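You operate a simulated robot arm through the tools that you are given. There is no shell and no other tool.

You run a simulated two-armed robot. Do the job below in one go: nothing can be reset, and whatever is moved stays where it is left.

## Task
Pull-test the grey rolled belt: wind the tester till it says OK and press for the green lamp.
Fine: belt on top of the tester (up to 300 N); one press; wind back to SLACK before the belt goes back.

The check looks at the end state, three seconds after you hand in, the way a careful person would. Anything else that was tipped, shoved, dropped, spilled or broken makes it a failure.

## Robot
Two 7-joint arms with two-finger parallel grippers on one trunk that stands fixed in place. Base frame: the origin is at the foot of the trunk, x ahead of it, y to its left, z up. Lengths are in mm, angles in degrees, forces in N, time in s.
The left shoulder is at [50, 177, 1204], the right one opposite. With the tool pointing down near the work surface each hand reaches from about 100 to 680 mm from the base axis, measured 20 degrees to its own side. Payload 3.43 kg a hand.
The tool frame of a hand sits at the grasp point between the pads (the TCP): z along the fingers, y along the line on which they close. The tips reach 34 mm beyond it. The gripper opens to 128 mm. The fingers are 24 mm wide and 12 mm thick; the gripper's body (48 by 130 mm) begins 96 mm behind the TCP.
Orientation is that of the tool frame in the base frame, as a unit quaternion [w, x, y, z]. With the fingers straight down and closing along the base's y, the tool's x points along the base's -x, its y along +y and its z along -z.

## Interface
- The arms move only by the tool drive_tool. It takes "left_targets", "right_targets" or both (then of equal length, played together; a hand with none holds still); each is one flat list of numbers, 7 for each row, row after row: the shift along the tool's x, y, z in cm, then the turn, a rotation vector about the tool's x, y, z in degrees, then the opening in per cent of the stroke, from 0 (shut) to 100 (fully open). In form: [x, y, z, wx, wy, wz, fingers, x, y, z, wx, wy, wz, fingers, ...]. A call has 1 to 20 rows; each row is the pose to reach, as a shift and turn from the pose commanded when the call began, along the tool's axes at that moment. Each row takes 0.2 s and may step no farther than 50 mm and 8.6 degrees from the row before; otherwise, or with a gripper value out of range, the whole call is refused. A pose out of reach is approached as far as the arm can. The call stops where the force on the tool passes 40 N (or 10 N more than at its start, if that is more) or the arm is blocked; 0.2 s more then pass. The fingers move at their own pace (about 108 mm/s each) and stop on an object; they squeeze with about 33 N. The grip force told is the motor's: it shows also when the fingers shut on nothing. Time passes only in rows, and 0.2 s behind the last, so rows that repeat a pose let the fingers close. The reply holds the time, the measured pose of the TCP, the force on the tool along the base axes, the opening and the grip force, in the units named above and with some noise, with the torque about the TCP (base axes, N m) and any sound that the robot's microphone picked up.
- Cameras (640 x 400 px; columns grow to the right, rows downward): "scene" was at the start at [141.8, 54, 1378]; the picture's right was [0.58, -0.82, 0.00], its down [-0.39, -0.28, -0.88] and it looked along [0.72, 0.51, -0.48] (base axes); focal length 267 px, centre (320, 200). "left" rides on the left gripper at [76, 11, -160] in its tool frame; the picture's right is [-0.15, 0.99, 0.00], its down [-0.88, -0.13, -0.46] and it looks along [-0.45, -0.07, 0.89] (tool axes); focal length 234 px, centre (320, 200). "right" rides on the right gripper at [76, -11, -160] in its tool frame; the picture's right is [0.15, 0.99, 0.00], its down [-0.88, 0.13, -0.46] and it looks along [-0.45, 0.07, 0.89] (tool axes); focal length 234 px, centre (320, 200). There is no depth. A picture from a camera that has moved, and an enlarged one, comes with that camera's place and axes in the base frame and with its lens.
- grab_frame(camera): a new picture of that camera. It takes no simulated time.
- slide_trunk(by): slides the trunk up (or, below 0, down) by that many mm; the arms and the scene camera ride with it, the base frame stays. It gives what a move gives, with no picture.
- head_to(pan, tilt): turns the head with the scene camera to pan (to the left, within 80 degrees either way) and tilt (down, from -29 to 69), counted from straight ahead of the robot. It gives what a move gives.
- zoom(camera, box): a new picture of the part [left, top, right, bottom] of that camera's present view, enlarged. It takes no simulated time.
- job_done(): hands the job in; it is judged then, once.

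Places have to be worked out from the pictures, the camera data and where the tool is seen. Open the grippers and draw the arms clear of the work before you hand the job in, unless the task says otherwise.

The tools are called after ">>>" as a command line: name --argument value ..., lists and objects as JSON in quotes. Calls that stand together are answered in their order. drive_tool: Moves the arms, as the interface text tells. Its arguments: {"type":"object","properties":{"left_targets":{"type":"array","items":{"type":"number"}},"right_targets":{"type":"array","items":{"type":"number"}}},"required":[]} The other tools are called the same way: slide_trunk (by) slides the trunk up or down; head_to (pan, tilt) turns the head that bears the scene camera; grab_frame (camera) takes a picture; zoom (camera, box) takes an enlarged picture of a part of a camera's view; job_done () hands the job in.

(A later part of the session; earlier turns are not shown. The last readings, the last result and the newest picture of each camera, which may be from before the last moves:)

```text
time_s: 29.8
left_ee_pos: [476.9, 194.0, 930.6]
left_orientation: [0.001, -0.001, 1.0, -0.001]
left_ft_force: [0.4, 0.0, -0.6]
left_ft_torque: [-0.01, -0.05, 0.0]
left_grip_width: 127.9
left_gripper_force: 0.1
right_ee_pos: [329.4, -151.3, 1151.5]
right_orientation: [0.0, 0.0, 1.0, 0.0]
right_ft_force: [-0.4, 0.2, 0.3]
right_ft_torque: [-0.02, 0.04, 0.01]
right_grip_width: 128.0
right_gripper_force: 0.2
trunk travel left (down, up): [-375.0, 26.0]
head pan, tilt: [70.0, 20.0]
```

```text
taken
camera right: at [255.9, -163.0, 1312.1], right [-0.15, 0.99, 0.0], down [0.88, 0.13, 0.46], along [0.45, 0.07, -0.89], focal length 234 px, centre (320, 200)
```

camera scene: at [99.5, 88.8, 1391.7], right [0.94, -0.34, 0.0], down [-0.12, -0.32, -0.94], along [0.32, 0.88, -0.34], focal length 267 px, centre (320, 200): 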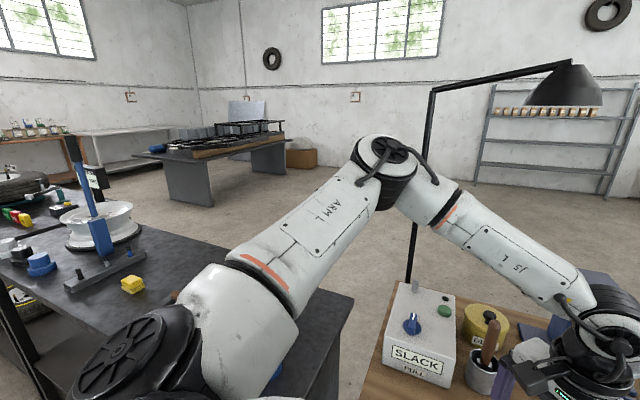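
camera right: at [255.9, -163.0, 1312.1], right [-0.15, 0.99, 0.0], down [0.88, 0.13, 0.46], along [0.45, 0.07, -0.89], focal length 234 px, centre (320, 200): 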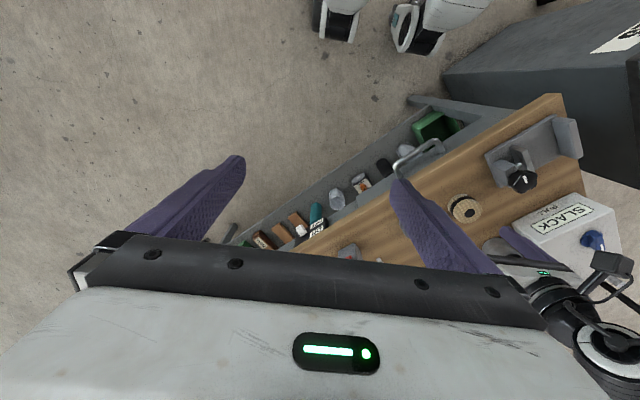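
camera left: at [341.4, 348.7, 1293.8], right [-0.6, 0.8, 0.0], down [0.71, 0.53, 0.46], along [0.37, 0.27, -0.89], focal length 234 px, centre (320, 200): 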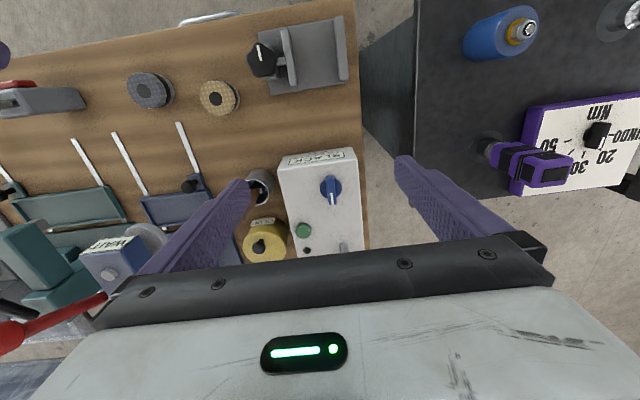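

The inward limit loosens when the hand is higher relative to the shoulder, so lowering the trunk should help. I raise the left hand 200 mm first, then slide the trunk down 200 mm.

>>> drive_tool --left_targets '[0, 0, -4, 0, 0, 0, 100, 0, 0, -8, 0, 0, 0, 100, 0, 0, -12, 0, 0, 0, 100, 0, 0, -16, 0, 0, 0, 100, 0, 0, -20, 0, 0, 0, 100, 0, 0, -20, 0, 0, 0, 100]'

>>> slide_trunk --by -200

>>> grab_frame --camera "scene"

```text
time_s: 31.2
left_ee_pos: [477.2, 191.3, 1128.1]
left_orientation: [0.0, 0.0, 1.0, -0.001]
left_ft_force: [0.2, 0.2, -0.4]
left_ft_torque: [-0.02, 0.0, 0.0]
left_grip_width: 128.2
left_gripper_force: 0.0
right_ee_pos: [329.9, -151.2, 1153.0]
right_orientation: [0.0, 0.001, 1.0, 0.0]
right_ft_force: [0.5, -0.3, 0.4]
right_ft_torque: [0.01, -0.01, 0.01]
right_grip_width: 127.8
right_gripper_force: 0.2
trunk travel left (down, up): [-375.0, 26.0]
head pan, tilt: [70.0, 20.0]
```

```text
time_s: 33.4
left_ee_pos: [478.1, 192.9, 928.1]
left_orientation: [0.0, 0.0, 1.0, -0.001]
left_ft_force: [0.0, 1.2, 0.4]
left_ft_torque: [0.01, -0.01, -0.02]
left_grip_width: 128.3
left_gripper_force: 0.0
right_ee_pos: [330.8, -150.8, 952.3]
right_orientation: [0.0, 0.0, 1.0, 0.0]
right_ft_force: [0.4, 0.3, 0.7]
right_ft_torque: [0.02, 0.0, 0.01]
right_grip_width: 128.0
right_gripper_force: 0.1
trunk travel left (down, up): [-175.0, 226.0]
head pan, tilt: [70.0, 20.0]
```

```text
taken
camera scene: at [99.4, 88.8, 1191.7], right [0.94, -0.34, 0.0], down [-0.12, -0.32, -0.94], along [0.32, 0.88, -0.34], focal length 267 px, centre (320, 200)
```

scene: 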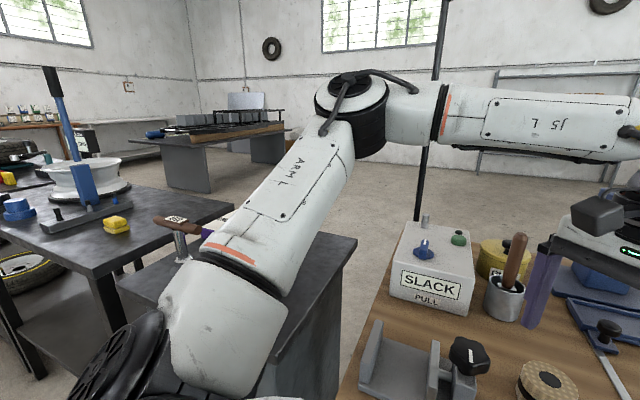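

Trunk is down; the left hand is at (478,193,928). I test moving it over the belt at (535,115).

>>> drive_tool --left_targets '[-1.9, -2.6, 0, 0, 0, 0, 100, -3.8, -5.2, 0, 0, 0, 0, 100, -5.7, -7.8, 0, 0, 0, 0, 100, -5.7, -7.8, 0, 0, 0, 0, 100]'

>>> grab_frame --camera "left"

```text
time_s: 34.4
left_ee_pos: [490.3, 167.6, 920.6]
left_orientation: [0.001, -0.001, 1.0, -0.001]
left_ft_force: [0.1, 0.2, -0.3]
left_ft_torque: [-0.01, 0.01, 0.02]
left_grip_width: 127.9
left_gripper_force: 0.2
left hand out of reach, approached as far as the arm can: row 1, 2, 3, 4
right_ee_pos: [330.7, -151.7, 952.7]
right_orientation: [0.0, 0.0, 1.0, 0.0]
right_ft_force: [-0.6, 0.2, 0.3]
right_ft_torque: [0.02, -0.04, -0.01]
right_grip_width: 128.0
right_gripper_force: 0.0
trunk travel left (down, up): [-175.0, 226.0]
head pan, tilt: [70.0, 20.0]
```

```text
taken
camera left: at [415.1, 178.1, 1079.7], right [0.15, 0.99, 0.0], down [0.88, -0.13, 0.46], along [0.45, -0.07, -0.89], focal length 234 px, centre (320, 200)
```

left: 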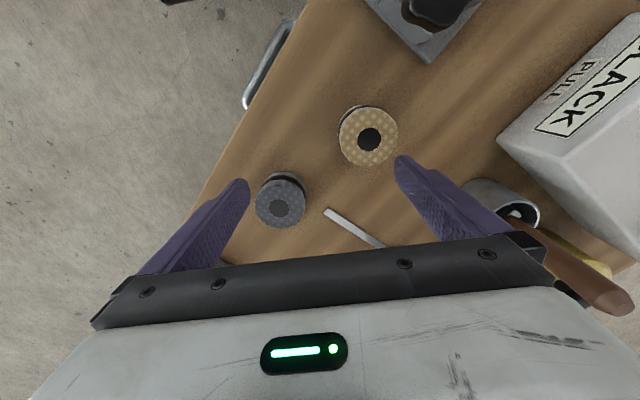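

The left limit is about y≈167 regardless, so I'll hand over via the table: the right hand will move the belt to a free spot near (430,157), which both reach. I withdraw the left hand toward the tester and bring the right hand over the belt (refined at about (536.5,114)), yaw 45°.

>>> drive_tool --left_targets '[1.5, 3.55, -1.3, 0, 0, -7.5, 100, 3, 7.1, -2.7, 0, 0, -15, 100, 4.5, 10.65, -4, 0, 0, -22.5, 100, 6, 14.2, -5.3, 0, 0, -30, 100, 7.5, 17.75, -6.7, 0, 0, -37.5, 100, 9, 21.3, -8, 0, 0, -45, 100, 9, 21.3, -8, 0, 0, -45, 100, 9, 21.3, -8, 0, 0, -45, 100, 9, 21.3, -8, 0, 0, -45, 100, 9, 21.3, -8, 0, 0, -45, 100, 9, 21.3, -8, 0, 0, -45, 100]' --right_targets '[0, 0, 0, 0, 0, 0, 100, 0, 0, 0, 0, 0, 0, 100, -2.57, 3.31, 0, 0, 0, -5.6, 100, -5.15, 6.62, 0, 0, 0, -11.2, 100, -7.7, 9.9, 0, 0, 0, -16.9, 100, -10.3, 13.2, 0, 0, 0, -22.5, 100, -12.9, 16.5, 0, 0, 0, -28, 90, -15.4, 19.9, 0, 0, 0, -33.7, 80, -18, 23.2, 0, 0, 0, -39.4, 75, -20.6, 26.5, 0, 0, 0, -45, 72, -20.6, 26.5, 0, 0, 0, -45, 72]'

>>> grab_frame --camera "right"

>>> head_to --pan 25 --tilt 40

>>> grab_frame --camera "scene"

```text
time_s: 37.0
left_ee_pos: [399.6, 377.2, 996.5]
left_orientation: [0.001, -0.382, 0.924, -0.001]
left_ft_force: [-0.4, 0.2, -0.3]
left_ft_torque: [-0.02, 0.01, 0.0]
left_grip_width: 127.9
left_gripper_force: 0.1
right_ee_pos: [521.4, 84.4, 949.5]
right_orientation: [-0.004, -0.359, 0.933, 0.007]
right_ft_force: [-0.8, -0.3, 0.1]
right_ft_torque: [-0.01, -0.03, 0.04]
right_grip_width: 92.3
right_gripper_force: 0.0
right hand out of reach, approached as far as the arm can: row 10, 11
trunk travel left (down, up): [-175.0, 226.0]
head pan, tilt: [70.0, 20.0]
stopped in row 11 (right hand): the arm was blocked; the commanded pose is now the measured one
```

```text
taken
camera right: at [475.5, 21.7, 1109.8], right [-0.77, 0.64, 0.02], down [0.57, 0.68, 0.46], along [0.28, 0.36, -0.89], focal length 234 px, centre (320, 200)
```

right: 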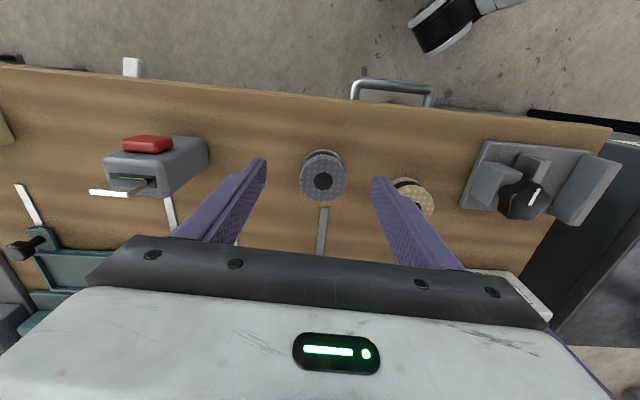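

```text
time_s: 38.1
left_ee_pos: [399.9, 377.5, 997.6]
left_orientation: [0.0, -0.382, 0.924, -0.001]
left_ft_force: [-0.4, -0.9, 0.4]
left_ft_torque: [0.03, 0.04, 0.04]
left_grip_width: 128.0
left_gripper_force: 0.1
right_ee_pos: [520.5, 84.7, 951.1]
right_orientation: [-0.003, -0.359, 0.933, 0.008]
right_ft_force: [0.5, 0.3, 0.5]
right_ft_torque: [0.0, -0.03, 0.02]
right_grip_width: 92.1
right_gripper_force: 0.0
trunk travel left (down, up): [-175.0, 226.0]
head pan, tilt: [25.0, 40.0]
```

```text
taken
camera scene: at [144.6, 37.3, 1160.3], right [0.42, -0.91, 0.0], down [-0.58, -0.27, -0.77], along [0.69, 0.32, -0.64], focal length 267 px, centre (320, 200)
```

scene: 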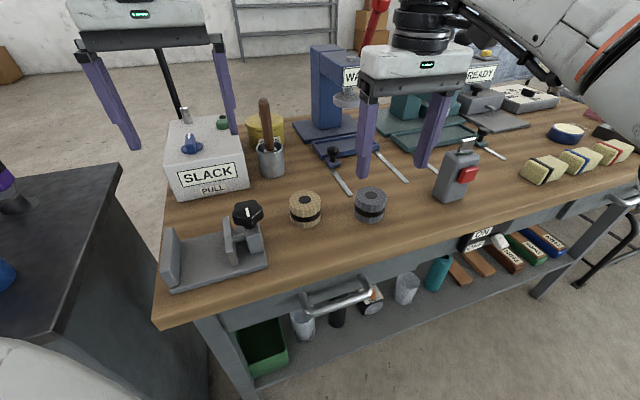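

The right arm reported being blocked at (521,84), so I check around its forearm and elbow for contact before going on.

>>> head_to --pan -15 --tilt 25

>>> grab_frame --camera "scene"

>>> head_to --pan -50 --tilt 25

>>> grab_frame --camera "scene"

>>> grab_frame --camera "left"

```text
time_s: 39.2
left_ee_pos: [399.0, 378.0, 997.8]
left_orientation: [0.0, -0.382, 0.924, -0.001]
left_ft_force: [0.4, -0.2, 0.9]
left_ft_torque: [0.02, 0.01, 0.0]
left_grip_width: 127.9
left_gripper_force: 0.1
right_ee_pos: [521.7, 84.2, 950.6]
right_orientation: [-0.004, -0.36, 0.933, 0.008]
right_ft_force: [-0.6, -0.5, -1.2]
right_ft_torque: [0.0, 0.02, -0.01]
right_grip_width: 92.0
right_gripper_force: 0.1
trunk travel left (down, up): [-175.0, 226.0]
head pan, tilt: [-15.0, 25.0]
```

```text
taken
camera scene: at [156.6, -22.5, 1183.5], right [-0.26, -0.97, 0.0], down [-0.41, 0.11, -0.91], along [0.88, -0.23, -0.42], focal length 267 px, centre (320, 200)
```

scene: 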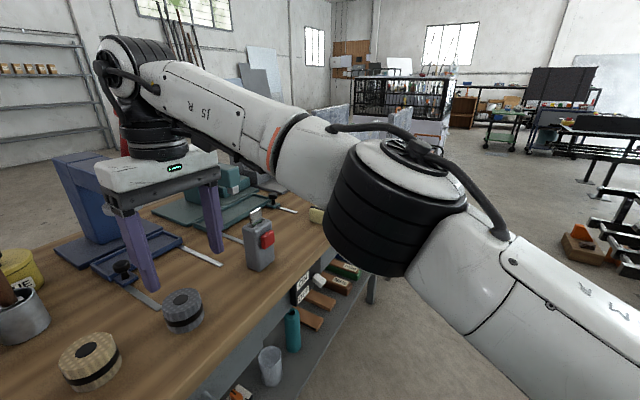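

```text
time_s: 40.2
left_ee_pos: [400.6, 378.9, 998.6]
left_orientation: [0.0, -0.382, 0.924, -0.001]
left_ft_force: [0.7, 1.1, -0.5]
left_ft_torque: [-0.04, 0.0, 0.03]
left_grip_width: 128.2
left_gripper_force: 0.0
right_ee_pos: [521.0, 84.1, 950.0]
right_orientation: [-0.003, -0.36, 0.933, 0.008]
right_ft_force: [0.3, -0.5, -0.2]
right_ft_torque: [-0.03, 0.01, 0.0]
right_grip_width: 92.2
right_gripper_force: 0.0
trunk travel left (down, up): [-175.0, 226.0]
head pan, tilt: [-50.0, 25.0]
```

```text
taken
camera scene: at [126.9, -69.2, 1183.6], right [-0.77, -0.64, 0.0], down [-0.27, 0.32, -0.91], along [0.58, -0.69, -0.42], focal length 267 px, centre (320, 200)
```

scene: 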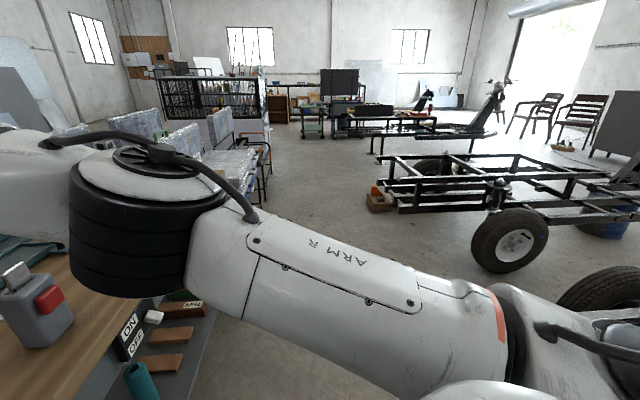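

```text
taken
camera left: at [339.3, 332.1, 1156.1], right [-0.6, 0.8, 0.0], down [0.71, 0.53, 0.46], along [0.37, 0.27, -0.89], focal length 234 px, centre (320, 200)
```

left: 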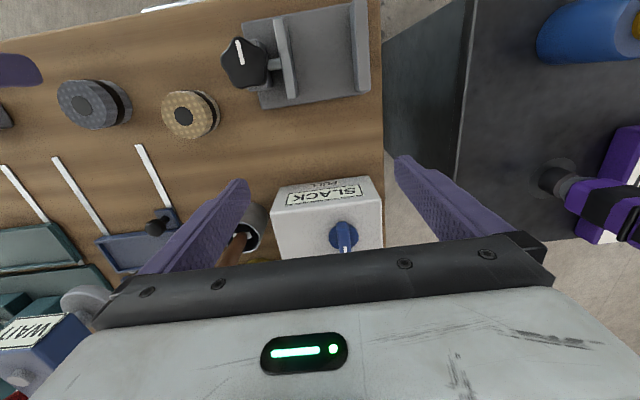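

Nothing is touching; the right wrist seems to have hit its roll limit at this yaw. I turn it back to about yaw 10° (levelling the 1° tilt) and then move over the belt.

>>> drive_tool --right_targets '[0, 0, 0, 1, 0, 8, 72, 0, 0, 0, 1, 0, 16, 72, 0, 0, 0, 1, 0, 24, 72, 0, 0, 0, 1, 0, 32, 72, -1.5, 0.6, 0, 1, 0, 32, 72, -3.13, 1.16, 0, 1, 0, 32, 72, -3.13, 1.16, 0, 1, 0, 32, 72]'

>>> grab_frame --camera "right"

```text
time_s: 42.0
left_ee_pos: [400.0, 378.2, 997.5]
left_orientation: [0.001, -0.383, 0.924, -0.001]
left_ft_force: [-0.5, 0.5, 0.2]
left_ft_torque: [0.05, -0.02, 0.01]
left_grip_width: 128.0
left_gripper_force: 0.1
right_ee_pos: [548.2, 57.6, 961.2]
right_orientation: [-0.001, -0.05, 0.999, 0.018]
right_ft_force: [-0.5, -0.1, -1.1]
right_ft_torque: [-0.01, -0.01, -0.04]
right_grip_width: 92.2
right_gripper_force: 0.0
right hand out of reach, approached as far as the arm can: row 5, 6, 7
trunk travel left (down, up): [-175.0, 226.0]
head pan, tilt: [-50.0, 25.0]
stopped in row 7 (right hand): the arm was blocked; the commanded pose is now the measured one
```

```text
taken
camera right: at [474.6, 31.4, 1119.6], right [-0.25, 0.97, 0.03], down [0.86, 0.2, 0.46], along [0.44, 0.14, -0.89], focal length 234 px, centre (320, 200)
```

right: 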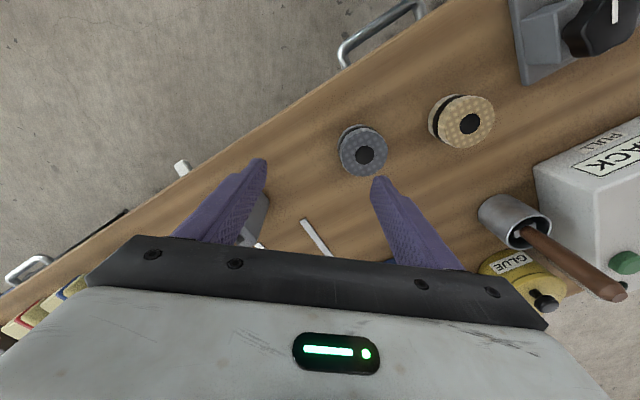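

The right arm is limited inward here too. Better idea: the left hand can reach the belt with its fingers tilted forward about the closing axis, which also helps at the post. I withdraw the right hand and bring the left to (480,190) at yaw −51°.

>>> drive_tool --left_targets '[0, 0, 0, 0, 0, 0, 100, 0, 0, 0, 0, 0, 0, 100, 0, 0, 0, 0, 0, 0, 100, 0, 0, 0, 0, 0, 0, 100, 0.64, -1.58, 0.42, 0, 0, 8, 100, 1.27, -3.16, 0.83, 0, 0, 16, 100, 1.91, -4.74, 1.25, 0, 0, 24, 100, 2.55, -6.3, 1.67, 0, 0, 32, 100, 3.18, -7.9, 2.1, 0, 0, 40, 100, 3.8, -9.5, 2.5, 0, 0, 48, 100, 4.5, -11.1, 2.9, 0, 0, 56, 100, 5.1, -12.6, 3.3, 0, 0, 64, 100, 5.7, -14.2, 3.75, 0, 0, 72, 100, 6.4, -15.8, 4.2, 0, 0, 80, 100, 7, -17.4, 4.6, 0, 0, 88, 100, 7.64, -18.95, 5, 0, 0, 96, 100, 7.64, -18.95, 5, 0, 0, 96, 100]' --right_targets '[3.02, -2.67, -0.5, 0, 0, 0, 100, 6.04, -5.35, -1, 0, 0, 0, 100, 9.06, -8, -1.5, 0, 0, 0, 100, 12.1, -10.7, -2, 0, 0, 0, 100, 15.1, -13.4, -2.5, 0, 0, 0, 100, 18.1, -16, -3, 0, 0, 0, 100, 21.1, -18.7, -3.5, 0, 0, 0, 100, 24.2, -21.4, -4, 0, 0, 0, 100, 24.2, -21.4, -4, 0, 0, 0, 100, 24.2, -21.4, -4, 0, 0, 0, 100, 24.2, -21.4, -4, 0, 0, 0, 100, 24.2, -21.4, -4, 0, 0, 0, 100, 24.2, -21.4, -4, 0, 0, 0, 100, 24.2, -21.4, -4, 0, 0, 0, 100, 24.2, -21.4, -4, 0, 0, 0, 100, 24.2, -21.4, -4, 0, 0, 0, 100, 24.2, -21.4, -4, 0, 0, 0, 100]'

>>> head_to --pan 35 --tilt 45

>>> grab_frame --camera "scene"

```text
time_s: 45.6
left_ee_pos: [456.7, 173.7, 946.5]
left_orientation: [0.0, 0.429, 0.903, 0.001]
left_ft_force: [-0.3, -0.3, 0.3]
left_ft_torque: [-0.01, 0.0, -0.03]
left_grip_width: 128.2
left_gripper_force: 0.0
left hand out of reach, approached as far as the arm can: row 16, 17
right_ee_pos: [328.1, -181.5, 992.7]
right_orientation: [0.0, -0.053, 0.998, 0.015]
right_ft_force: [0.3, 0.0, -0.1]
right_ft_torque: [0.01, -0.03, -0.02]
right_grip_width: 128.1
right_gripper_force: 0.1
trunk travel left (down, up): [-175.0, 226.0]
head pan, tilt: [-50.0, 25.0]
```

```text
time_s: 47.2
left_ee_pos: [456.3, 175.6, 946.8]
left_orientation: [0.001, 0.429, 0.903, 0.0]
left_ft_force: [-0.4, 0.2, 0.2]
left_ft_torque: [0.01, 0.0, 0.05]
left_grip_width: 127.9
left_gripper_force: 0.1
right_ee_pos: [328.4, -180.9, 991.5]
right_orientation: [0.0, -0.053, 0.998, 0.015]
right_ft_force: [-0.2, -0.3, 0.7]
right_ft_torque: [0.03, 0.01, 0.02]
right_grip_width: 127.9
right_gripper_force: 0.0
trunk travel left (down, up): [-175.0, 226.0]
head pan, tilt: [35.0, 45.0]
```

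```text
taken
camera scene: at [134.2, 47.9, 1153.0], right [0.57, -0.82, 0.0], down [-0.58, -0.41, -0.71], along [0.58, 0.41, -0.71], focal length 267 px, centre (320, 200)
```

scene: 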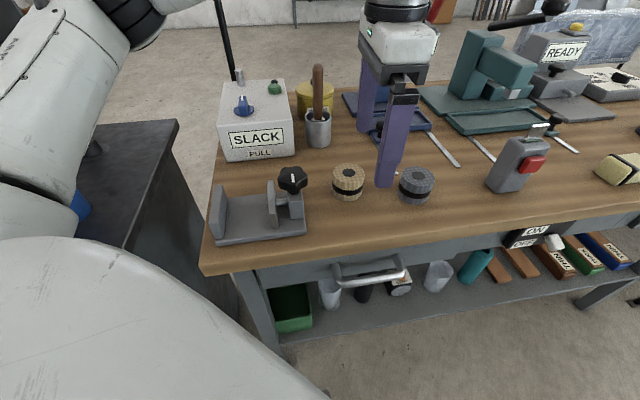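

The left hand is at (456,175) yaw −51°. I now tilt the fingers forward 20° while moving the TCP over the belt at z≈940 to see if it gets there.

>>> drive_tool --left_targets '[-2, 0.5, 0, 0, -5, 0, 100, -4, 1, 0, 0, -10, 0, 100, -6, 1.5, 0, 0, -15, 0, 100, -8, 2, 0, 0, -20, 0, 90, -9.75, 2.38, 0.5, 0, -20, 0, 80, -9.75, 2.38, 0.5, 0, -20, 0, 80]'

>>> grab_frame --camera "left"

>>> grab_frame --camera "scene"

```text
time_s: 48.6
left_ee_pos: [515.5, 104.1, 940.0]
left_orientation: [0.159, 0.421, 0.89, -0.074]
left_ft_force: [0.3, 1.8, 0.6]
left_ft_torque: [0.03, 0.03, -0.02]
left_grip_width: 102.3
left_gripper_force: 0.2
left hand out of reach, approached as far as the arm can: row 1, 2, 3, 4, 5, 6
right_ee_pos: [328.6, -180.6, 993.1]
right_orientation: [0.0, -0.053, 0.999, 0.015]
right_ft_force: [0.9, -0.2, -0.8]
right_ft_torque: [0.03, 0.0, 0.01]
right_grip_width: 127.8
right_gripper_force: 0.0
trunk travel left (down, up): [-175.0, 226.0]
head pan, tilt: [35.0, 45.0]
```

```text
taken
camera left: at [444.9, 207.1, 1063.2], right [0.85, 0.52, 0.05], down [0.32, -0.6, 0.73], along [0.41, -0.6, -0.68], focal length 234 px, centre (320, 200)
```

left: 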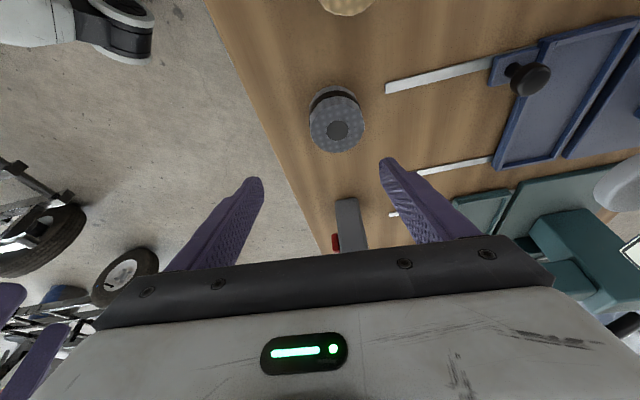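

```text
taken
camera scene: at [134.3, 47.8, 1153.0], right [0.57, -0.82, 0.0], down [-0.58, -0.41, -0.71], along [0.58, 0.41, -0.71], focal length 267 px, centre (320, 200)
```

scene: 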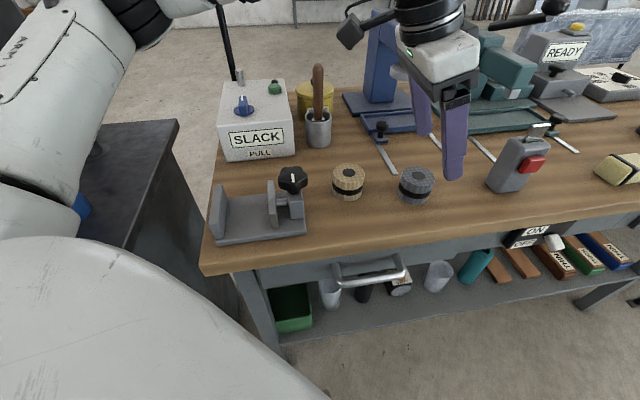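

Tilting brings it to (515,104), only about 21 mm short, mostly along the closing line. I turn the tilt direction 16° toward +x with a little more tilt and ask for the belt position.

>>> drive_tool --left_targets '[-0.1, 0.5, 0, -1.4, -1.2, -3.75, 80, -0.25, 1.1, 0.1, -2.75, -2.5, -7.5, 80, -0.4, 1.7, 0.15, -4.1, -3.7, -11.2, 80, -0.52, 2.26, 0.19, -5.5, -5, -15, 80, -0.52, 2.26, 0.19, -5.5, -5, -15, 80, -0.52, 2.26, 0.19, -5.5, -5, -15, 80]'

>>> grab_frame --camera "left"

```text
time_s: 50.0
left_ee_pos: [536.9, 112.8, 941.1]
left_orientation: [0.205, 0.292, 0.931, -0.071]
left_ft_force: [-0.3, -0.1, 0.1]
left_ft_torque: [0.02, -0.01, 0.0]
left_grip_width: 102.2
left_gripper_force: 0.0
right_ee_pos: [328.6, -181.7, 992.4]
right_orientation: [-0.001, -0.053, 0.998, 0.015]
right_ft_force: [-0.1, -0.3, 0.1]
right_ft_torque: [-0.01, -0.01, 0.0]
right_grip_width: 127.8
right_gripper_force: 0.1
trunk travel left (down, up): [-175.0, 226.0]
head pan, tilt: [35.0, 45.0]
```

```text
taken
camera left: at [432.9, 200.2, 1052.7], right [0.68, 0.74, 0.05], down [0.43, -0.45, 0.79], along [0.6, -0.51, -0.62], focal length 234 px, centre (320, 200)
```

left: 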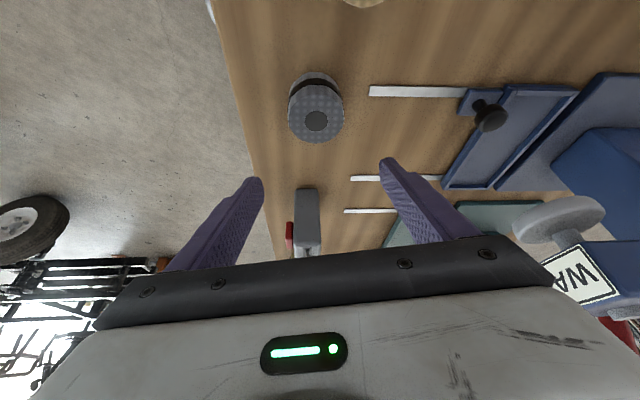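

The left hand now sits right over the belt at (537,113,941), tilted 25° with the closing line level. I narrow the opening to about 82 mm (to stay off the steel strip) and descend partway to check.

>>> drive_tool --left_targets '[0.85, 0.05, 1.8, 0, 0, 0, 72, 1.7, 0.1, 3.6, 0, 0, 0, 64, 2.1, 0.12, 4.5, 0, 0, 0, 64, 2.1, 0.12, 4.5, 0, 0, 0, 64]'

>>> grab_frame --camera "left"

>>> zoom --camera "scene" --box '[320, 80, 520, 220]'

```text
time_s: 51.0
left_ee_pos: [536.4, 113.6, 890.6]
left_orientation: [0.204, 0.292, 0.932, -0.071]
left_ft_force: [0.4, -0.4, -0.1]
left_ft_torque: [-0.02, 0.01, -0.04]
left_grip_width: 81.7
left_gripper_force: 0.0
right_ee_pos: [327.5, -180.2, 992.9]
right_orientation: [0.0, -0.054, 0.998, 0.015]
right_ft_force: [-0.8, 0.1, 0.1]
right_ft_torque: [0.0, -0.03, 0.02]
right_grip_width: 127.9
right_gripper_force: 0.0
trunk travel left (down, up): [-175.0, 226.0]
head pan, tilt: [35.0, 45.0]
```

```text
taken
camera left: at [432.9, 201.6, 1002.2], right [0.68, 0.73, 0.05], down [0.43, -0.45, 0.79], along [0.6, -0.51, -0.62], focal length 234 px, centre (320, 200)
```

left: 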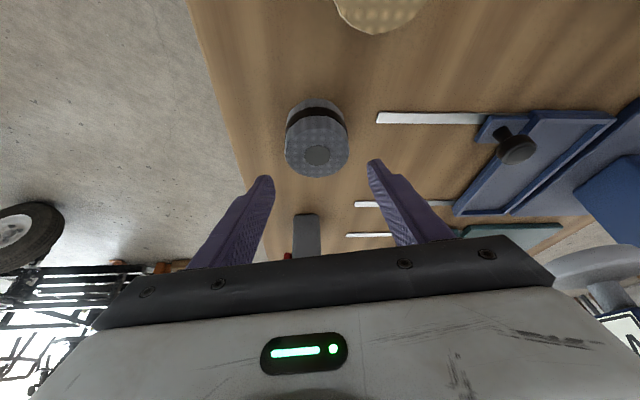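

```text
2.86 times, centred on (420, 150) of scene
camera zoom: at [134.2, 47.9, 1153.0], right [0.57, -0.82, 0.0], down [-0.58, -0.41, -0.71], along [0.58, 0.41, -0.71], focal length 763 px, centre (34, 343)
```

zoom: 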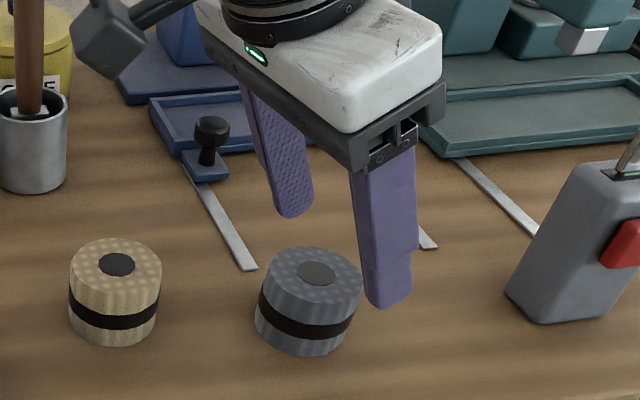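

The ray through the belt's centre lands at (536,113), so the alignment is good. I descend to z≈841 and close on the belt.

>>> drive_tool --left_targets '[0.7, 0.03, 1.5, 0, 0, 0, 64, 1.4, 0.06, 3, 0, 0, 0, 64, 2.1, 0.08, 4.48, 0, 0, 0, 64, 2.1, 0.08, 4.48, 0, 0, 0, 64, 2.1, 0.08, 4.48, 0, 0, 0, 30, 2.1, 0.08, 4.48, 0, 0, 0, 30, 2.1, 0.08, 4.48, 0, 0, 0, 30]'

>>> grab_frame --camera "left"

>>> zoom --camera "scene" --box '[320, 80, 520, 220]'

```text
time_s: 52.6
left_ee_pos: [537.3, 115.0, 843.2]
left_orientation: [0.204, 0.293, 0.931, -0.071]
left_ft_force: [0.9, 0.4, 0.0]
left_ft_torque: [-0.01, -0.02, -0.06]
left_grip_width: 56.1
left_gripper_force: 33.2
right_ee_pos: [327.9, -181.1, 992.5]
right_orientation: [0.0, -0.053, 0.998, 0.015]
right_ft_force: [-0.7, 0.3, 0.4]
right_ft_torque: [-0.02, -0.03, -0.01]
right_grip_width: 128.1
right_gripper_force: 0.0
trunk travel left (down, up): [-175.0, 226.0]
head pan, tilt: [35.0, 45.0]
```

```text
taken
camera left: at [432.7, 201.1, 954.5], right [0.68, 0.73, 0.05], down [0.43, -0.45, 0.79], along [0.6, -0.51, -0.62], focal length 234 px, centre (320, 200)
```

left: 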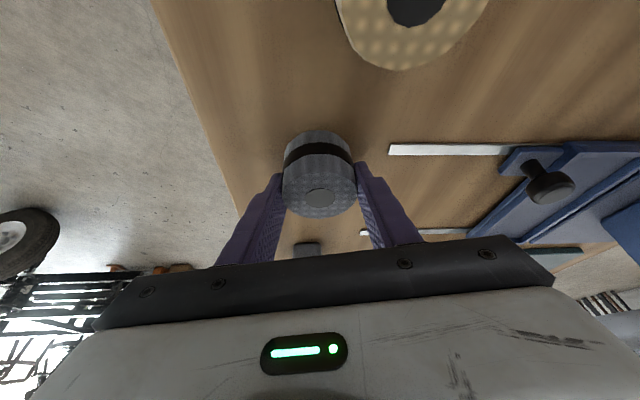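

```text
2.86 times, centred on (420, 150) of scene
camera zoom: at [134.2, 48.0, 1153.0], right [0.57, -0.82, 0.0], down [-0.58, -0.41, -0.71], along [0.58, 0.41, -0.71], focal length 763 px, centre (34, 343)
```

zoom: 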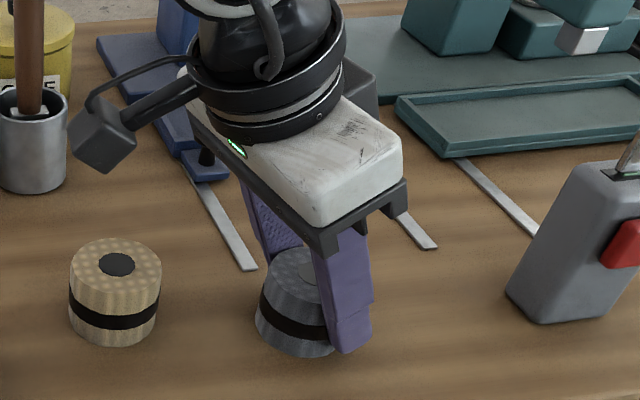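

Belt gripped (56 mm, 33 N). Before lifting I zoom on its top to see whether the centre is an actual hole.

>>> zoom --camera "left" --box '[270, 120, 370, 230]'

>>> zoom --camera "left" --box '[330, 0, 490, 80]'

```text
3.64 times, centred on (320, 175) of left
camera zoom: at [432.7, 201.1, 954.5], right [0.68, 0.73, 0.05], down [0.43, -0.45, 0.79], along [0.6, -0.51, -0.62], focal length 852 px, centre (320, 291)
```

zoom: 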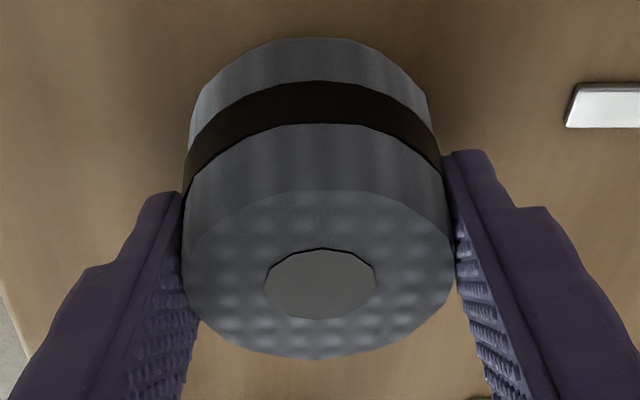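

```text
4.00 times, centred on (410, 40) of left
camera zoom: at [432.7, 201.1, 954.5], right [0.68, 0.73, 0.05], down [0.43, -0.45, 0.79], along [0.6, -0.51, -0.62], focal length 937 px, centre (-40, 840)
```

zoom: 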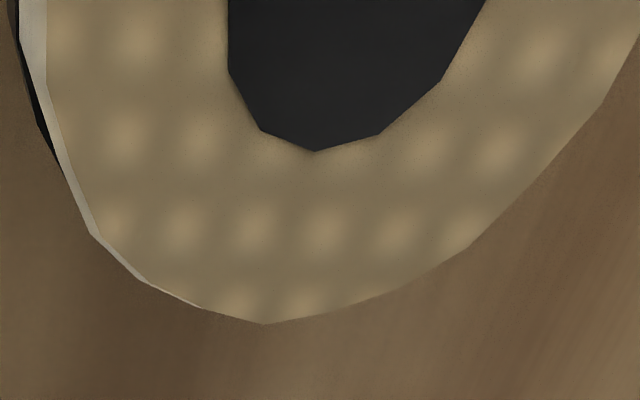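

The centre is a solid core, so the belt belongs on the tester's flat top rather than over the post; the clear spot is near (520,534), between knob, post and button. I lift the belt straight up 160 mm first.

>>> drive_tool --left_targets '[-0.85, -0.03, -1.8, 0, 0, 0, 30, -2.1, -0.06, -4.5, 0, 0, 0, 30, -3.6, -0.1, -7.7, 0, 0, 0, 30, -5.2, -0.15, -11.1, 0, 0, 0, 30, -6.77, -0.2, -14.46, 0, 0, 0, 30, -6.77, -0.2, -14.46, 0, 0, 0, 30]'

>>> grab_frame --camera "scene"

>>> grab_frame --camera "left"

```text
time_s: 54.0
left_ee_pos: [537.4, 113.2, 1001.5]
left_orientation: [0.203, 0.292, 0.932, -0.071]
left_ft_force: [0.6, -0.4, -0.7]
left_ft_torque: [0.02, 0.0, -0.04]
left_grip_width: 38.4
left_gripper_force: 0.0
right_ee_pos: [328.4, -179.3, 991.6]
right_orientation: [-0.001, -0.053, 0.998, 0.015]
right_ft_force: [0.1, -0.5, 0.0]
right_ft_torque: [0.01, 0.03, -0.01]
right_grip_width: 128.3
right_gripper_force: 0.0
trunk travel left (down, up): [-175.0, 226.0]
head pan, tilt: [35.0, 45.0]
```

```text
taken
camera scene: at [134.2, 47.9, 1153.0], right [0.57, -0.82, 0.0], down [-0.58, -0.41, -0.71], along [0.58, 0.41, -0.71], focal length 267 px, centre (320, 200)
```

scene: 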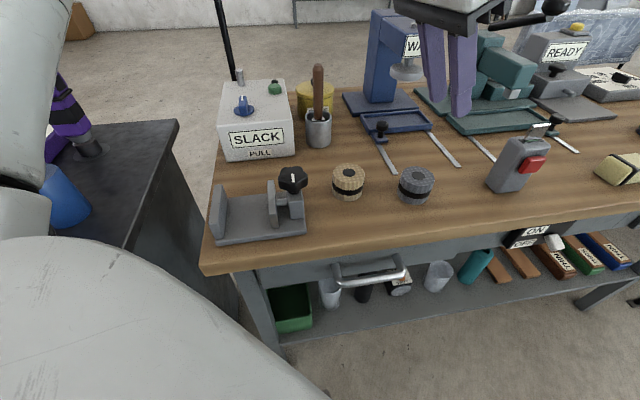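

```text
taken
camera left: at [434.0, 201.0, 1114.2], right [0.68, 0.73, 0.05], down [0.43, -0.45, 0.79], along [0.6, -0.51, -0.62], focal length 234 px, centre (320, 200)
```

left: 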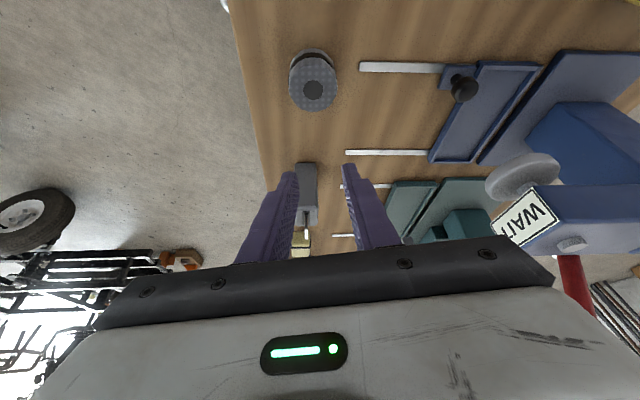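

The belt slipped out and stayed upright at (537,113), unmoved. I regrasp slightly lower with a full-close command and a longer squeeze, then will lift very slowly watching the force.

>>> drive_tool --left_targets '[0.5, 0.01, 1, 0, 0, 0, 64, 1.8, 0.04, 3.9, 0, 0, 0, 64, 3.6, 0.08, 7.7, 0, 0, 0, 64, 5.2, 0.12, 11, 0, 0, 0, 64, 6.3, 0.15, 13.4, 0, 0, 0, 64, 6.9, 0.16, 14.68, 0, 0, 0, 64, 6.9, 0.16, 14.68, 0, 0, 0, 64, 6.9, 0.16, 14.68, 0, 0, 0, 0, 6.9, 0.16, 14.68, 0, 0, 0, 0, 6.9, 0.16, 14.68, 0, 0, 0, 0, 6.9, 0.16, 14.68, 0, 0, 0, 0, 6.9, 0.16, 14.68, 0, 0, 0, 0]'

>>> zoom --camera "left" --box '[240, 120, 400, 260]'

>>> zoom --camera "scene" --box '[370, 120, 470, 220]'

```text
time_s: 56.6
left_ee_pos: [537.6, 114.6, 838.8]
left_orientation: [0.205, 0.293, 0.931, -0.071]
left_ft_force: [-0.1, 0.1, 0.6]
left_ft_torque: [-0.01, -0.02, 0.03]
left_grip_width: 56.2
left_gripper_force: 33.4
right_ee_pos: [329.0, -181.0, 993.6]
right_orientation: [0.0, -0.053, 0.998, 0.015]
right_ft_force: [0.7, 0.2, 0.1]
right_ft_torque: [-0.01, -0.01, -0.01]
right_grip_width: 128.0
right_gripper_force: 0.1
trunk travel left (down, up): [-175.0, 226.0]
head pan, tilt: [35.0, 45.0]
```

```text
2.86 times, centred on (320, 190) of left
camera zoom: at [433.6, 201.1, 950.9], right [0.68, 0.73, 0.05], down [0.43, -0.45, 0.79], along [0.6, -0.51, -0.62], focal length 669 px, centre (320, 229)
```

zoom: 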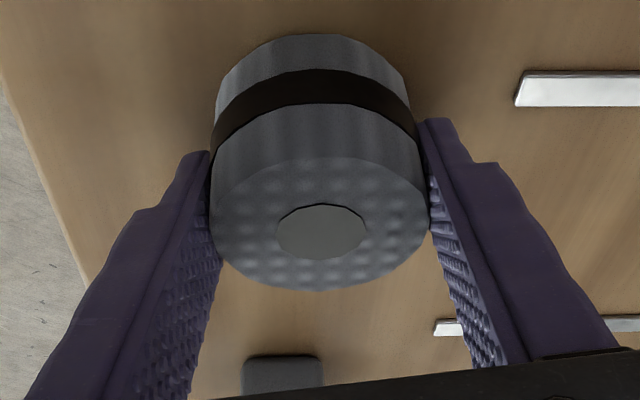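

```text
4.00 times, centred on (420, 170) of scene
camera zoom: at [134.3, 48.0, 1153.0], right [0.57, -0.82, 0.0], down [-0.58, -0.41, -0.71], along [0.58, 0.41, -0.71], focal length 1068 px, centre (-80, 320)
```

zoom: 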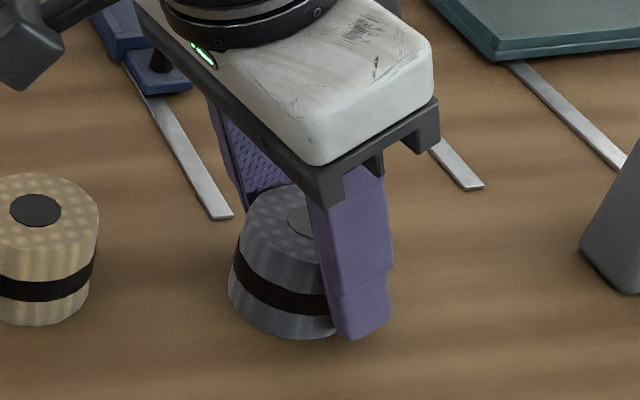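

Grip again 56 mm at 33 N. I lift slowly, 15 mm in small steps, and read the force.

>>> drive_tool --left_targets '[-0.13, 0, -0.27, 0, 0, 0, 0, -0.25, -0.01, -0.54, 0, 0, 0, 0, -0.38, -0.01, -0.81, 0, 0, 0, 0, -0.51, -0.02, -1.08, 0, 0, 0, 0, -0.63, -0.02, -1.36, 0, 0, 0, 0, -0.63, -0.02, -1.36, 0, 0, 0, 0]'

>>> zoom --camera "scene" --box '[370, 120, 470, 220]'

>>> zoom --camera "left" --box '[240, 120, 400, 260]'

```text
time_s: 58.0
left_ee_pos: [536.6, 113.4, 854.4]
left_orientation: [0.205, 0.292, 0.931, -0.071]
left_ft_force: [0.0, -0.2, -0.7]
left_ft_torque: [0.01, 0.01, 0.0]
left_grip_width: 56.2
left_gripper_force: 33.3
right_ee_pos: [329.0, -180.0, 992.5]
right_orientation: [0.0, -0.053, 0.999, 0.015]
right_ft_force: [0.0, -0.4, 0.4]
right_ft_torque: [0.01, 0.0, 0.01]
right_grip_width: 127.9
right_gripper_force: 0.0
trunk travel left (down, up): [-175.0, 226.0]
head pan, tilt: [35.0, 45.0]
```

```text
4.00 times, centred on (420, 170) of scene
camera zoom: at [134.3, 48.0, 1153.0], right [0.57, -0.82, 0.0], down [-0.58, -0.41, -0.71], along [0.58, 0.41, -0.71], focal length 1068 px, centre (-80, 320)
```

zoom: 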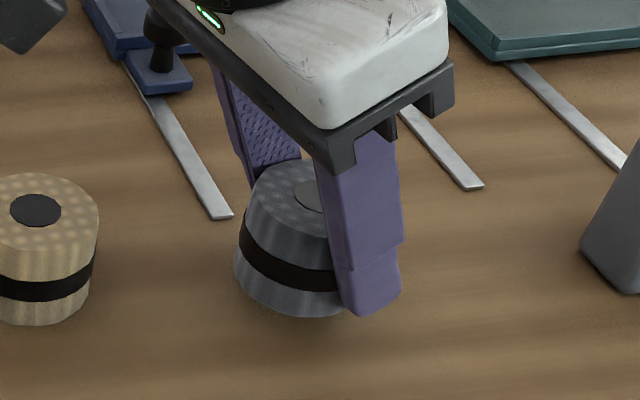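

```text
2.86 times, centred on (320, 190) of left
camera zoom: at [432.9, 201.2, 965.8], right [0.68, 0.73, 0.05], down [0.43, -0.45, 0.79], along [0.6, -0.51, -0.62], focal length 669 px, centre (320, 229)
```

zoom: 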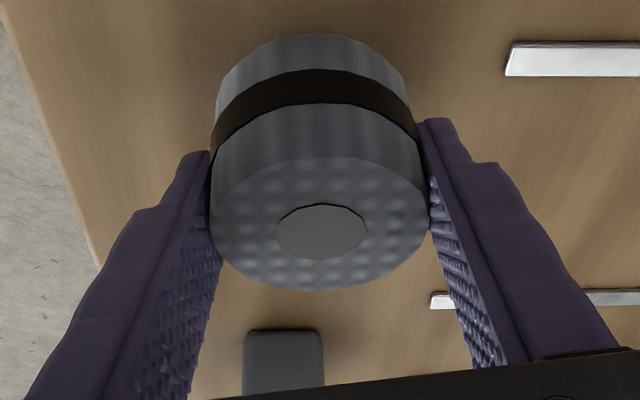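

It's rising with the hand now. I continue lifting at a gentle pace to z≈1010.

>>> drive_tool --left_targets '[-0.4, -0.01, -0.9, 0, 0, 0, 0, -1.05, -0.03, -2.25, 0, 0, 0, 0, -1.7, -0.05, -3.6, 0, 0, 0, 0, -2.3, -0.06, -5, 0, 0, 0, 0, -3, -0.08, -6.3, 0, 0, 0, 0, -3.6, -0.1, -7.7, 0, 0, 0, 0, -4.2, -0.12, -9, 0, 0, 0, 0, -4.9, -0.14, -10.4, 0, 0, 0, 0, -5.5, -0.15, -11.75, 0, 0, 0, 0, -6.1, -0.18, -13.1, 0, 0, 0, 0, -6.5, -0.19, -14, 0, 0, 0, 0, -6.5, -0.19, -14, 0, 0, 0, 0]'

>>> grab_frame --camera "left"

>>> grab_frame --camera "scene"

```text
time_s: 60.6
left_ee_pos: [537.1, 114.0, 1008.2]
left_orientation: [0.204, 0.292, 0.932, -0.071]
left_ft_force: [-0.4, 0.9, -0.7]
left_ft_torque: [0.0, 0.0, -0.02]
left_grip_width: 56.0
left_gripper_force: 32.3
right_ee_pos: [327.2, -180.9, 992.6]
right_orientation: [0.0, -0.053, 0.998, 0.015]
right_ft_force: [-0.1, 0.3, 0.6]
right_ft_torque: [0.0, -0.04, 0.01]
right_grip_width: 127.7
right_gripper_force: 0.0
trunk travel left (down, up): [-175.0, 226.0]
head pan, tilt: [35.0, 45.0]
```

```text
taken
camera left: at [433.2, 201.2, 1119.6], right [0.68, 0.73, 0.05], down [0.43, -0.45, 0.79], along [0.6, -0.51, -0.62], focal length 234 px, centre (320, 200)
```

left: 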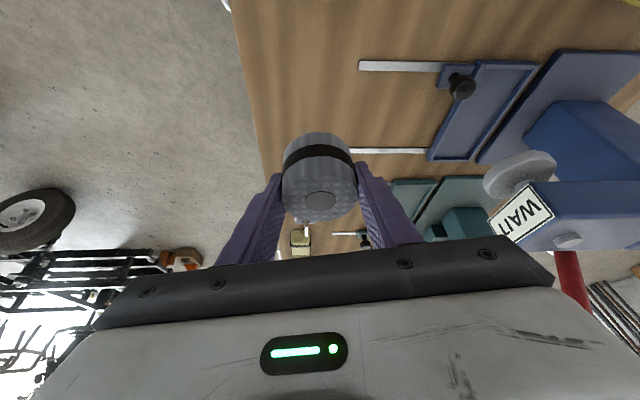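

```text
taken
camera scene: at [134.3, 48.0, 1153.0], right [0.57, -0.82, 0.0], down [-0.58, -0.41, -0.71], along [0.58, 0.41, -0.71], focal length 267 px, centre (320, 200)
```

scene: 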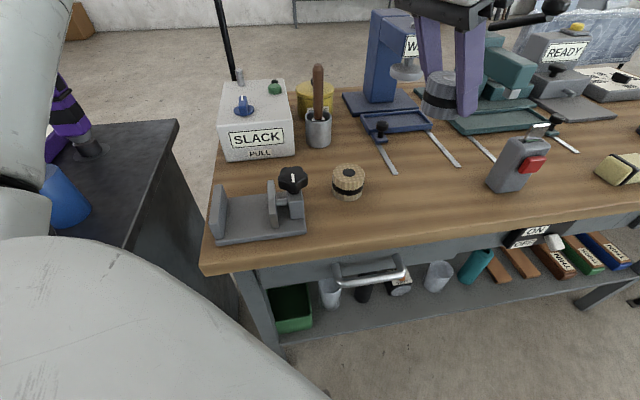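

The belt hangs securely. I carry it over at z≈1045 around the brush pot, turning the yaw from −36° to 45° on the way to above the free spot on the tester.

>>> drive_tool --left_targets '[1.8, 1.25, -1.31, -1.92, -0.06, -4.09, 0, 3.61, 2.5, -2.63, -3.83, -0.11, -8.19, 0, 5.41, 3.76, -3.94, -5.75, -0.17, -12.28, 0, 7.22, 5.01, -5.26, -7.67, -0.22, -16.38, 0, 9.02, 6.26, -6.57, -9.58, -0.28, -20.47, 0, 10.83, 7.51, -7.89, -11.5, -0.34, -24.56, 0, 12.63, 8.77, -9.2, -13.42, -0.39, -28.66, 0, 14.44, 10.02, -10.52, -15.34, -0.45, -32.75, 0, 16.24, 11.27, -11.83, -17.25, -0.5, -36.85, 0, 16.78, 13.73, -12.12, -19.17, -0.56, -40.94, 0, 17.32, 16.19, -12.4, -21.09, -0.62, -45.03, 0, 17.86, 18.65, -12.69, -23, -0.67, -49.13, 0, 18.4, 21.11, -12.97, -24.92, -0.73, -53.22, 0, 18.95, 23.58, -13.26, -26.84, -0.78, -57.32, 0, 19.49, 26.04, -13.54, -28.75, -0.84, -61.41, 0, 20.03, 28.5, -13.83, -30.67, -0.9, -65.5, 0, 20.57, 30.96, -14.11, -32.59, -0.95, -69.6, 0, 21.11, 33.42, -14.4, -34.5, -1, -73.7, 0, 21.11, 33.42, -14.4, -34.5, -1, -73.7, 0]'

>>> grab_frame --camera "left"

>>> grab_frame --camera "scene"

```text
time_s: 64.6
left_ee_pos: [522.1, 535.6, 1045.2]
left_orientation: [0.201, -0.386, 0.897, 0.081]
left_ft_force: [-0.3, 0.2, -1.5]
left_ft_torque: [0.01, -0.01, 0.02]
left_grip_width: 56.2
left_gripper_force: 33.6
right_ee_pos: [328.6, -180.4, 993.3]
right_orientation: [0.0, -0.053, 0.998, 0.015]
right_ft_force: [-0.3, 0.9, 0.3]
right_ft_torque: [0.0, 0.01, 0.03]
right_grip_width: 127.7
right_gripper_force: 0.0
trunk travel left (down, up): [-175.0, 226.0]
head pan, tilt: [35.0, 45.0]
```

```text
taken
camera left: at [419.1, 442.7, 1157.2], right [-0.63, 0.78, 0.05], down [0.51, 0.35, 0.79], along [0.59, 0.52, -0.61], focal length 234 px, centre (320, 200)
```

left: 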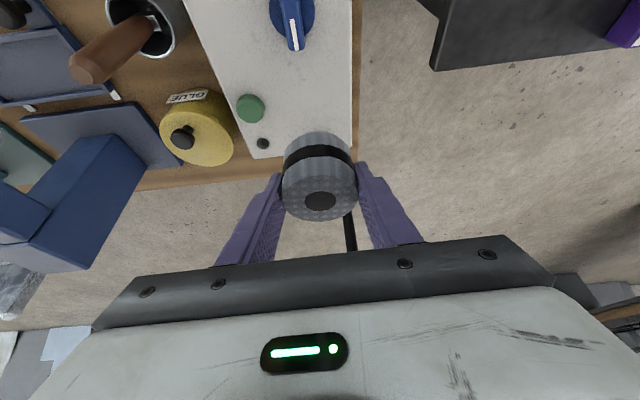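

```text
taken
camera scene: at [134.3, 48.0, 1153.0], right [0.57, -0.82, 0.0], down [-0.58, -0.41, -0.71], along [0.58, 0.41, -0.71], focal length 267 px, centre (320, 200)
```

scene: 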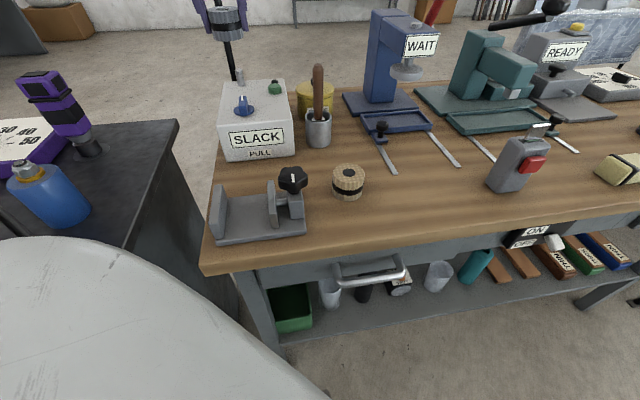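

The belt is above (522,535). I lower it to a few mm above the tester's top at about (521,533).

>>> drive_tool --left_targets '[0.82, 0, 1.66, 0, 0, 0, 0, 1.64, 0, 3.32, 0, 0, 0, 0, 2.46, 0, 4.98, 0, 0, 0, 0, 3.28, 0, 6.65, 0, 0, 0, 0, 4.1, 0, 8.3, 0, 0, 0, 0, 4.6, 0.01, 9.3, 0, 0, 0, 0, 4.92, 0.01, 9.97, 0, 0, 0, 0, 4.92, 0.01, 9.97, 0, 0, 0, 0]'

>>> grab_frame --camera "left"

>>> zoom --camera "scene" --box '[200, 20, 340, 170]'

```text
time_s: 66.4
left_ee_pos: [519.9, 530.0, 933.5]
left_orientation: [0.202, -0.386, 0.897, 0.081]
left_ft_force: [0.3, -0.1, -1.0]
left_ft_torque: [0.03, 0.01, -0.01]
left_grip_width: 56.0
left_gripper_force: 33.2
right_ee_pos: [329.8, -180.8, 992.4]
right_orientation: [0.0, -0.053, 0.998, 0.014]
right_ft_force: [0.3, -0.1, 0.5]
right_ft_torque: [0.01, 0.03, -0.01]
right_grip_width: 128.0
right_gripper_force: 0.0
trunk travel left (down, up): [-175.0, 226.0]
head pan, tilt: [35.0, 45.0]
```

```text
taken
camera left: at [417.6, 439.3, 1045.8], right [-0.63, 0.78, 0.05], down [0.51, 0.35, 0.79], along [0.59, 0.52, -0.61], focal length 234 px, centre (320, 200)
```

left: 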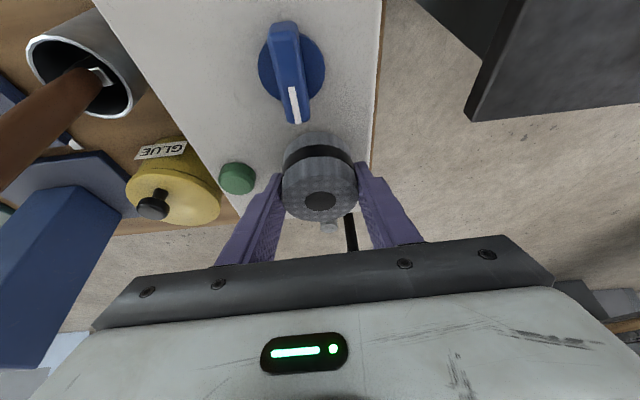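

```text
2.67 times, centred on (270, 95) of scene
camera zoom: at [134.3, 48.0, 1153.0], right [0.57, -0.82, 0.0], down [-0.58, -0.41, -0.71], along [0.58, 0.41, -0.71], focal length 712 px, centre (453, 480)
```

zoom: 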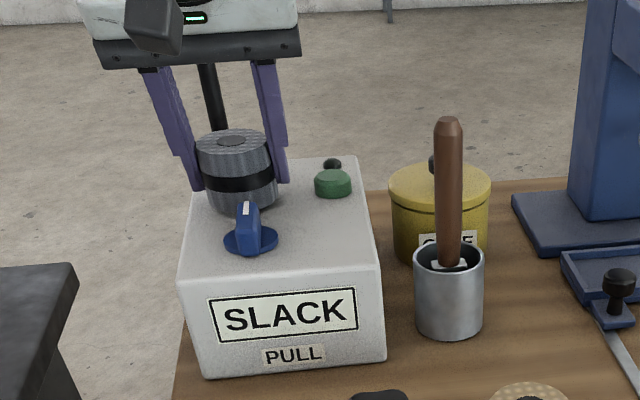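

The belt hovers just above the top, well clear of knob, button and post. I lower in 1 mm steps to feel the contact.

>>> drive_tool --left_targets '[0.04, 0, 0.09, 0, 0, 0, 0, 0.08, 0, 0.18, 0, 0, 0, 0, 0.13, 0, 0.27, 0, 0, 0, 0, 0.17, 0, 0.36, 0, 0, 0, 0, 0.17, 0, 0.36, 0, 0, 0, 0]'

>>> zoom --camera "scene" --box '[220, 40, 300, 110]'

```text
time_s: 67.6
left_ee_pos: [519.3, 530.7, 930.6]
left_orientation: [0.202, -0.386, 0.896, 0.081]
left_ft_force: [0.9, -0.8, -0.5]
left_ft_torque: [0.03, 0.01, 0.03]
left_grip_width: 56.1
left_gripper_force: 33.0
right_ee_pos: [328.2, -179.8, 993.1]
right_orientation: [-0.001, -0.053, 0.998, 0.015]
right_ft_force: [0.2, -0.7, 0.1]
right_ft_torque: [-0.01, -0.01, -0.02]
right_grip_width: 127.8
right_gripper_force: 0.1
trunk travel left (down, up): [-175.0, 226.0]
head pan, tilt: [35.0, 45.0]
```

```text
5.71 times, centred on (260, 75) of scene
camera zoom: at [134.3, 48.0, 1153.0], right [0.57, -0.82, 0.0], down [-0.58, -0.41, -0.71], along [0.58, 0.41, -0.71], focal length 1526 px, centre (663, 914)
```

zoom: 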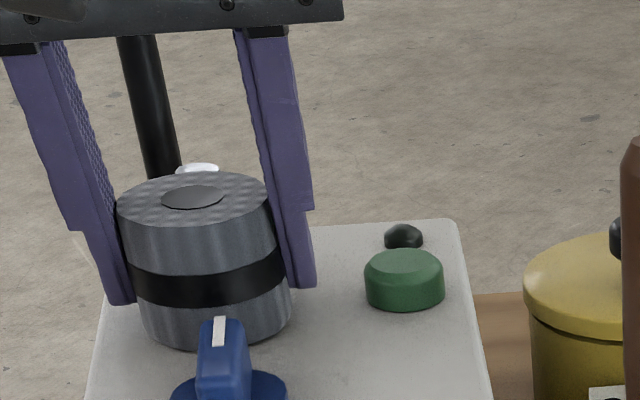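

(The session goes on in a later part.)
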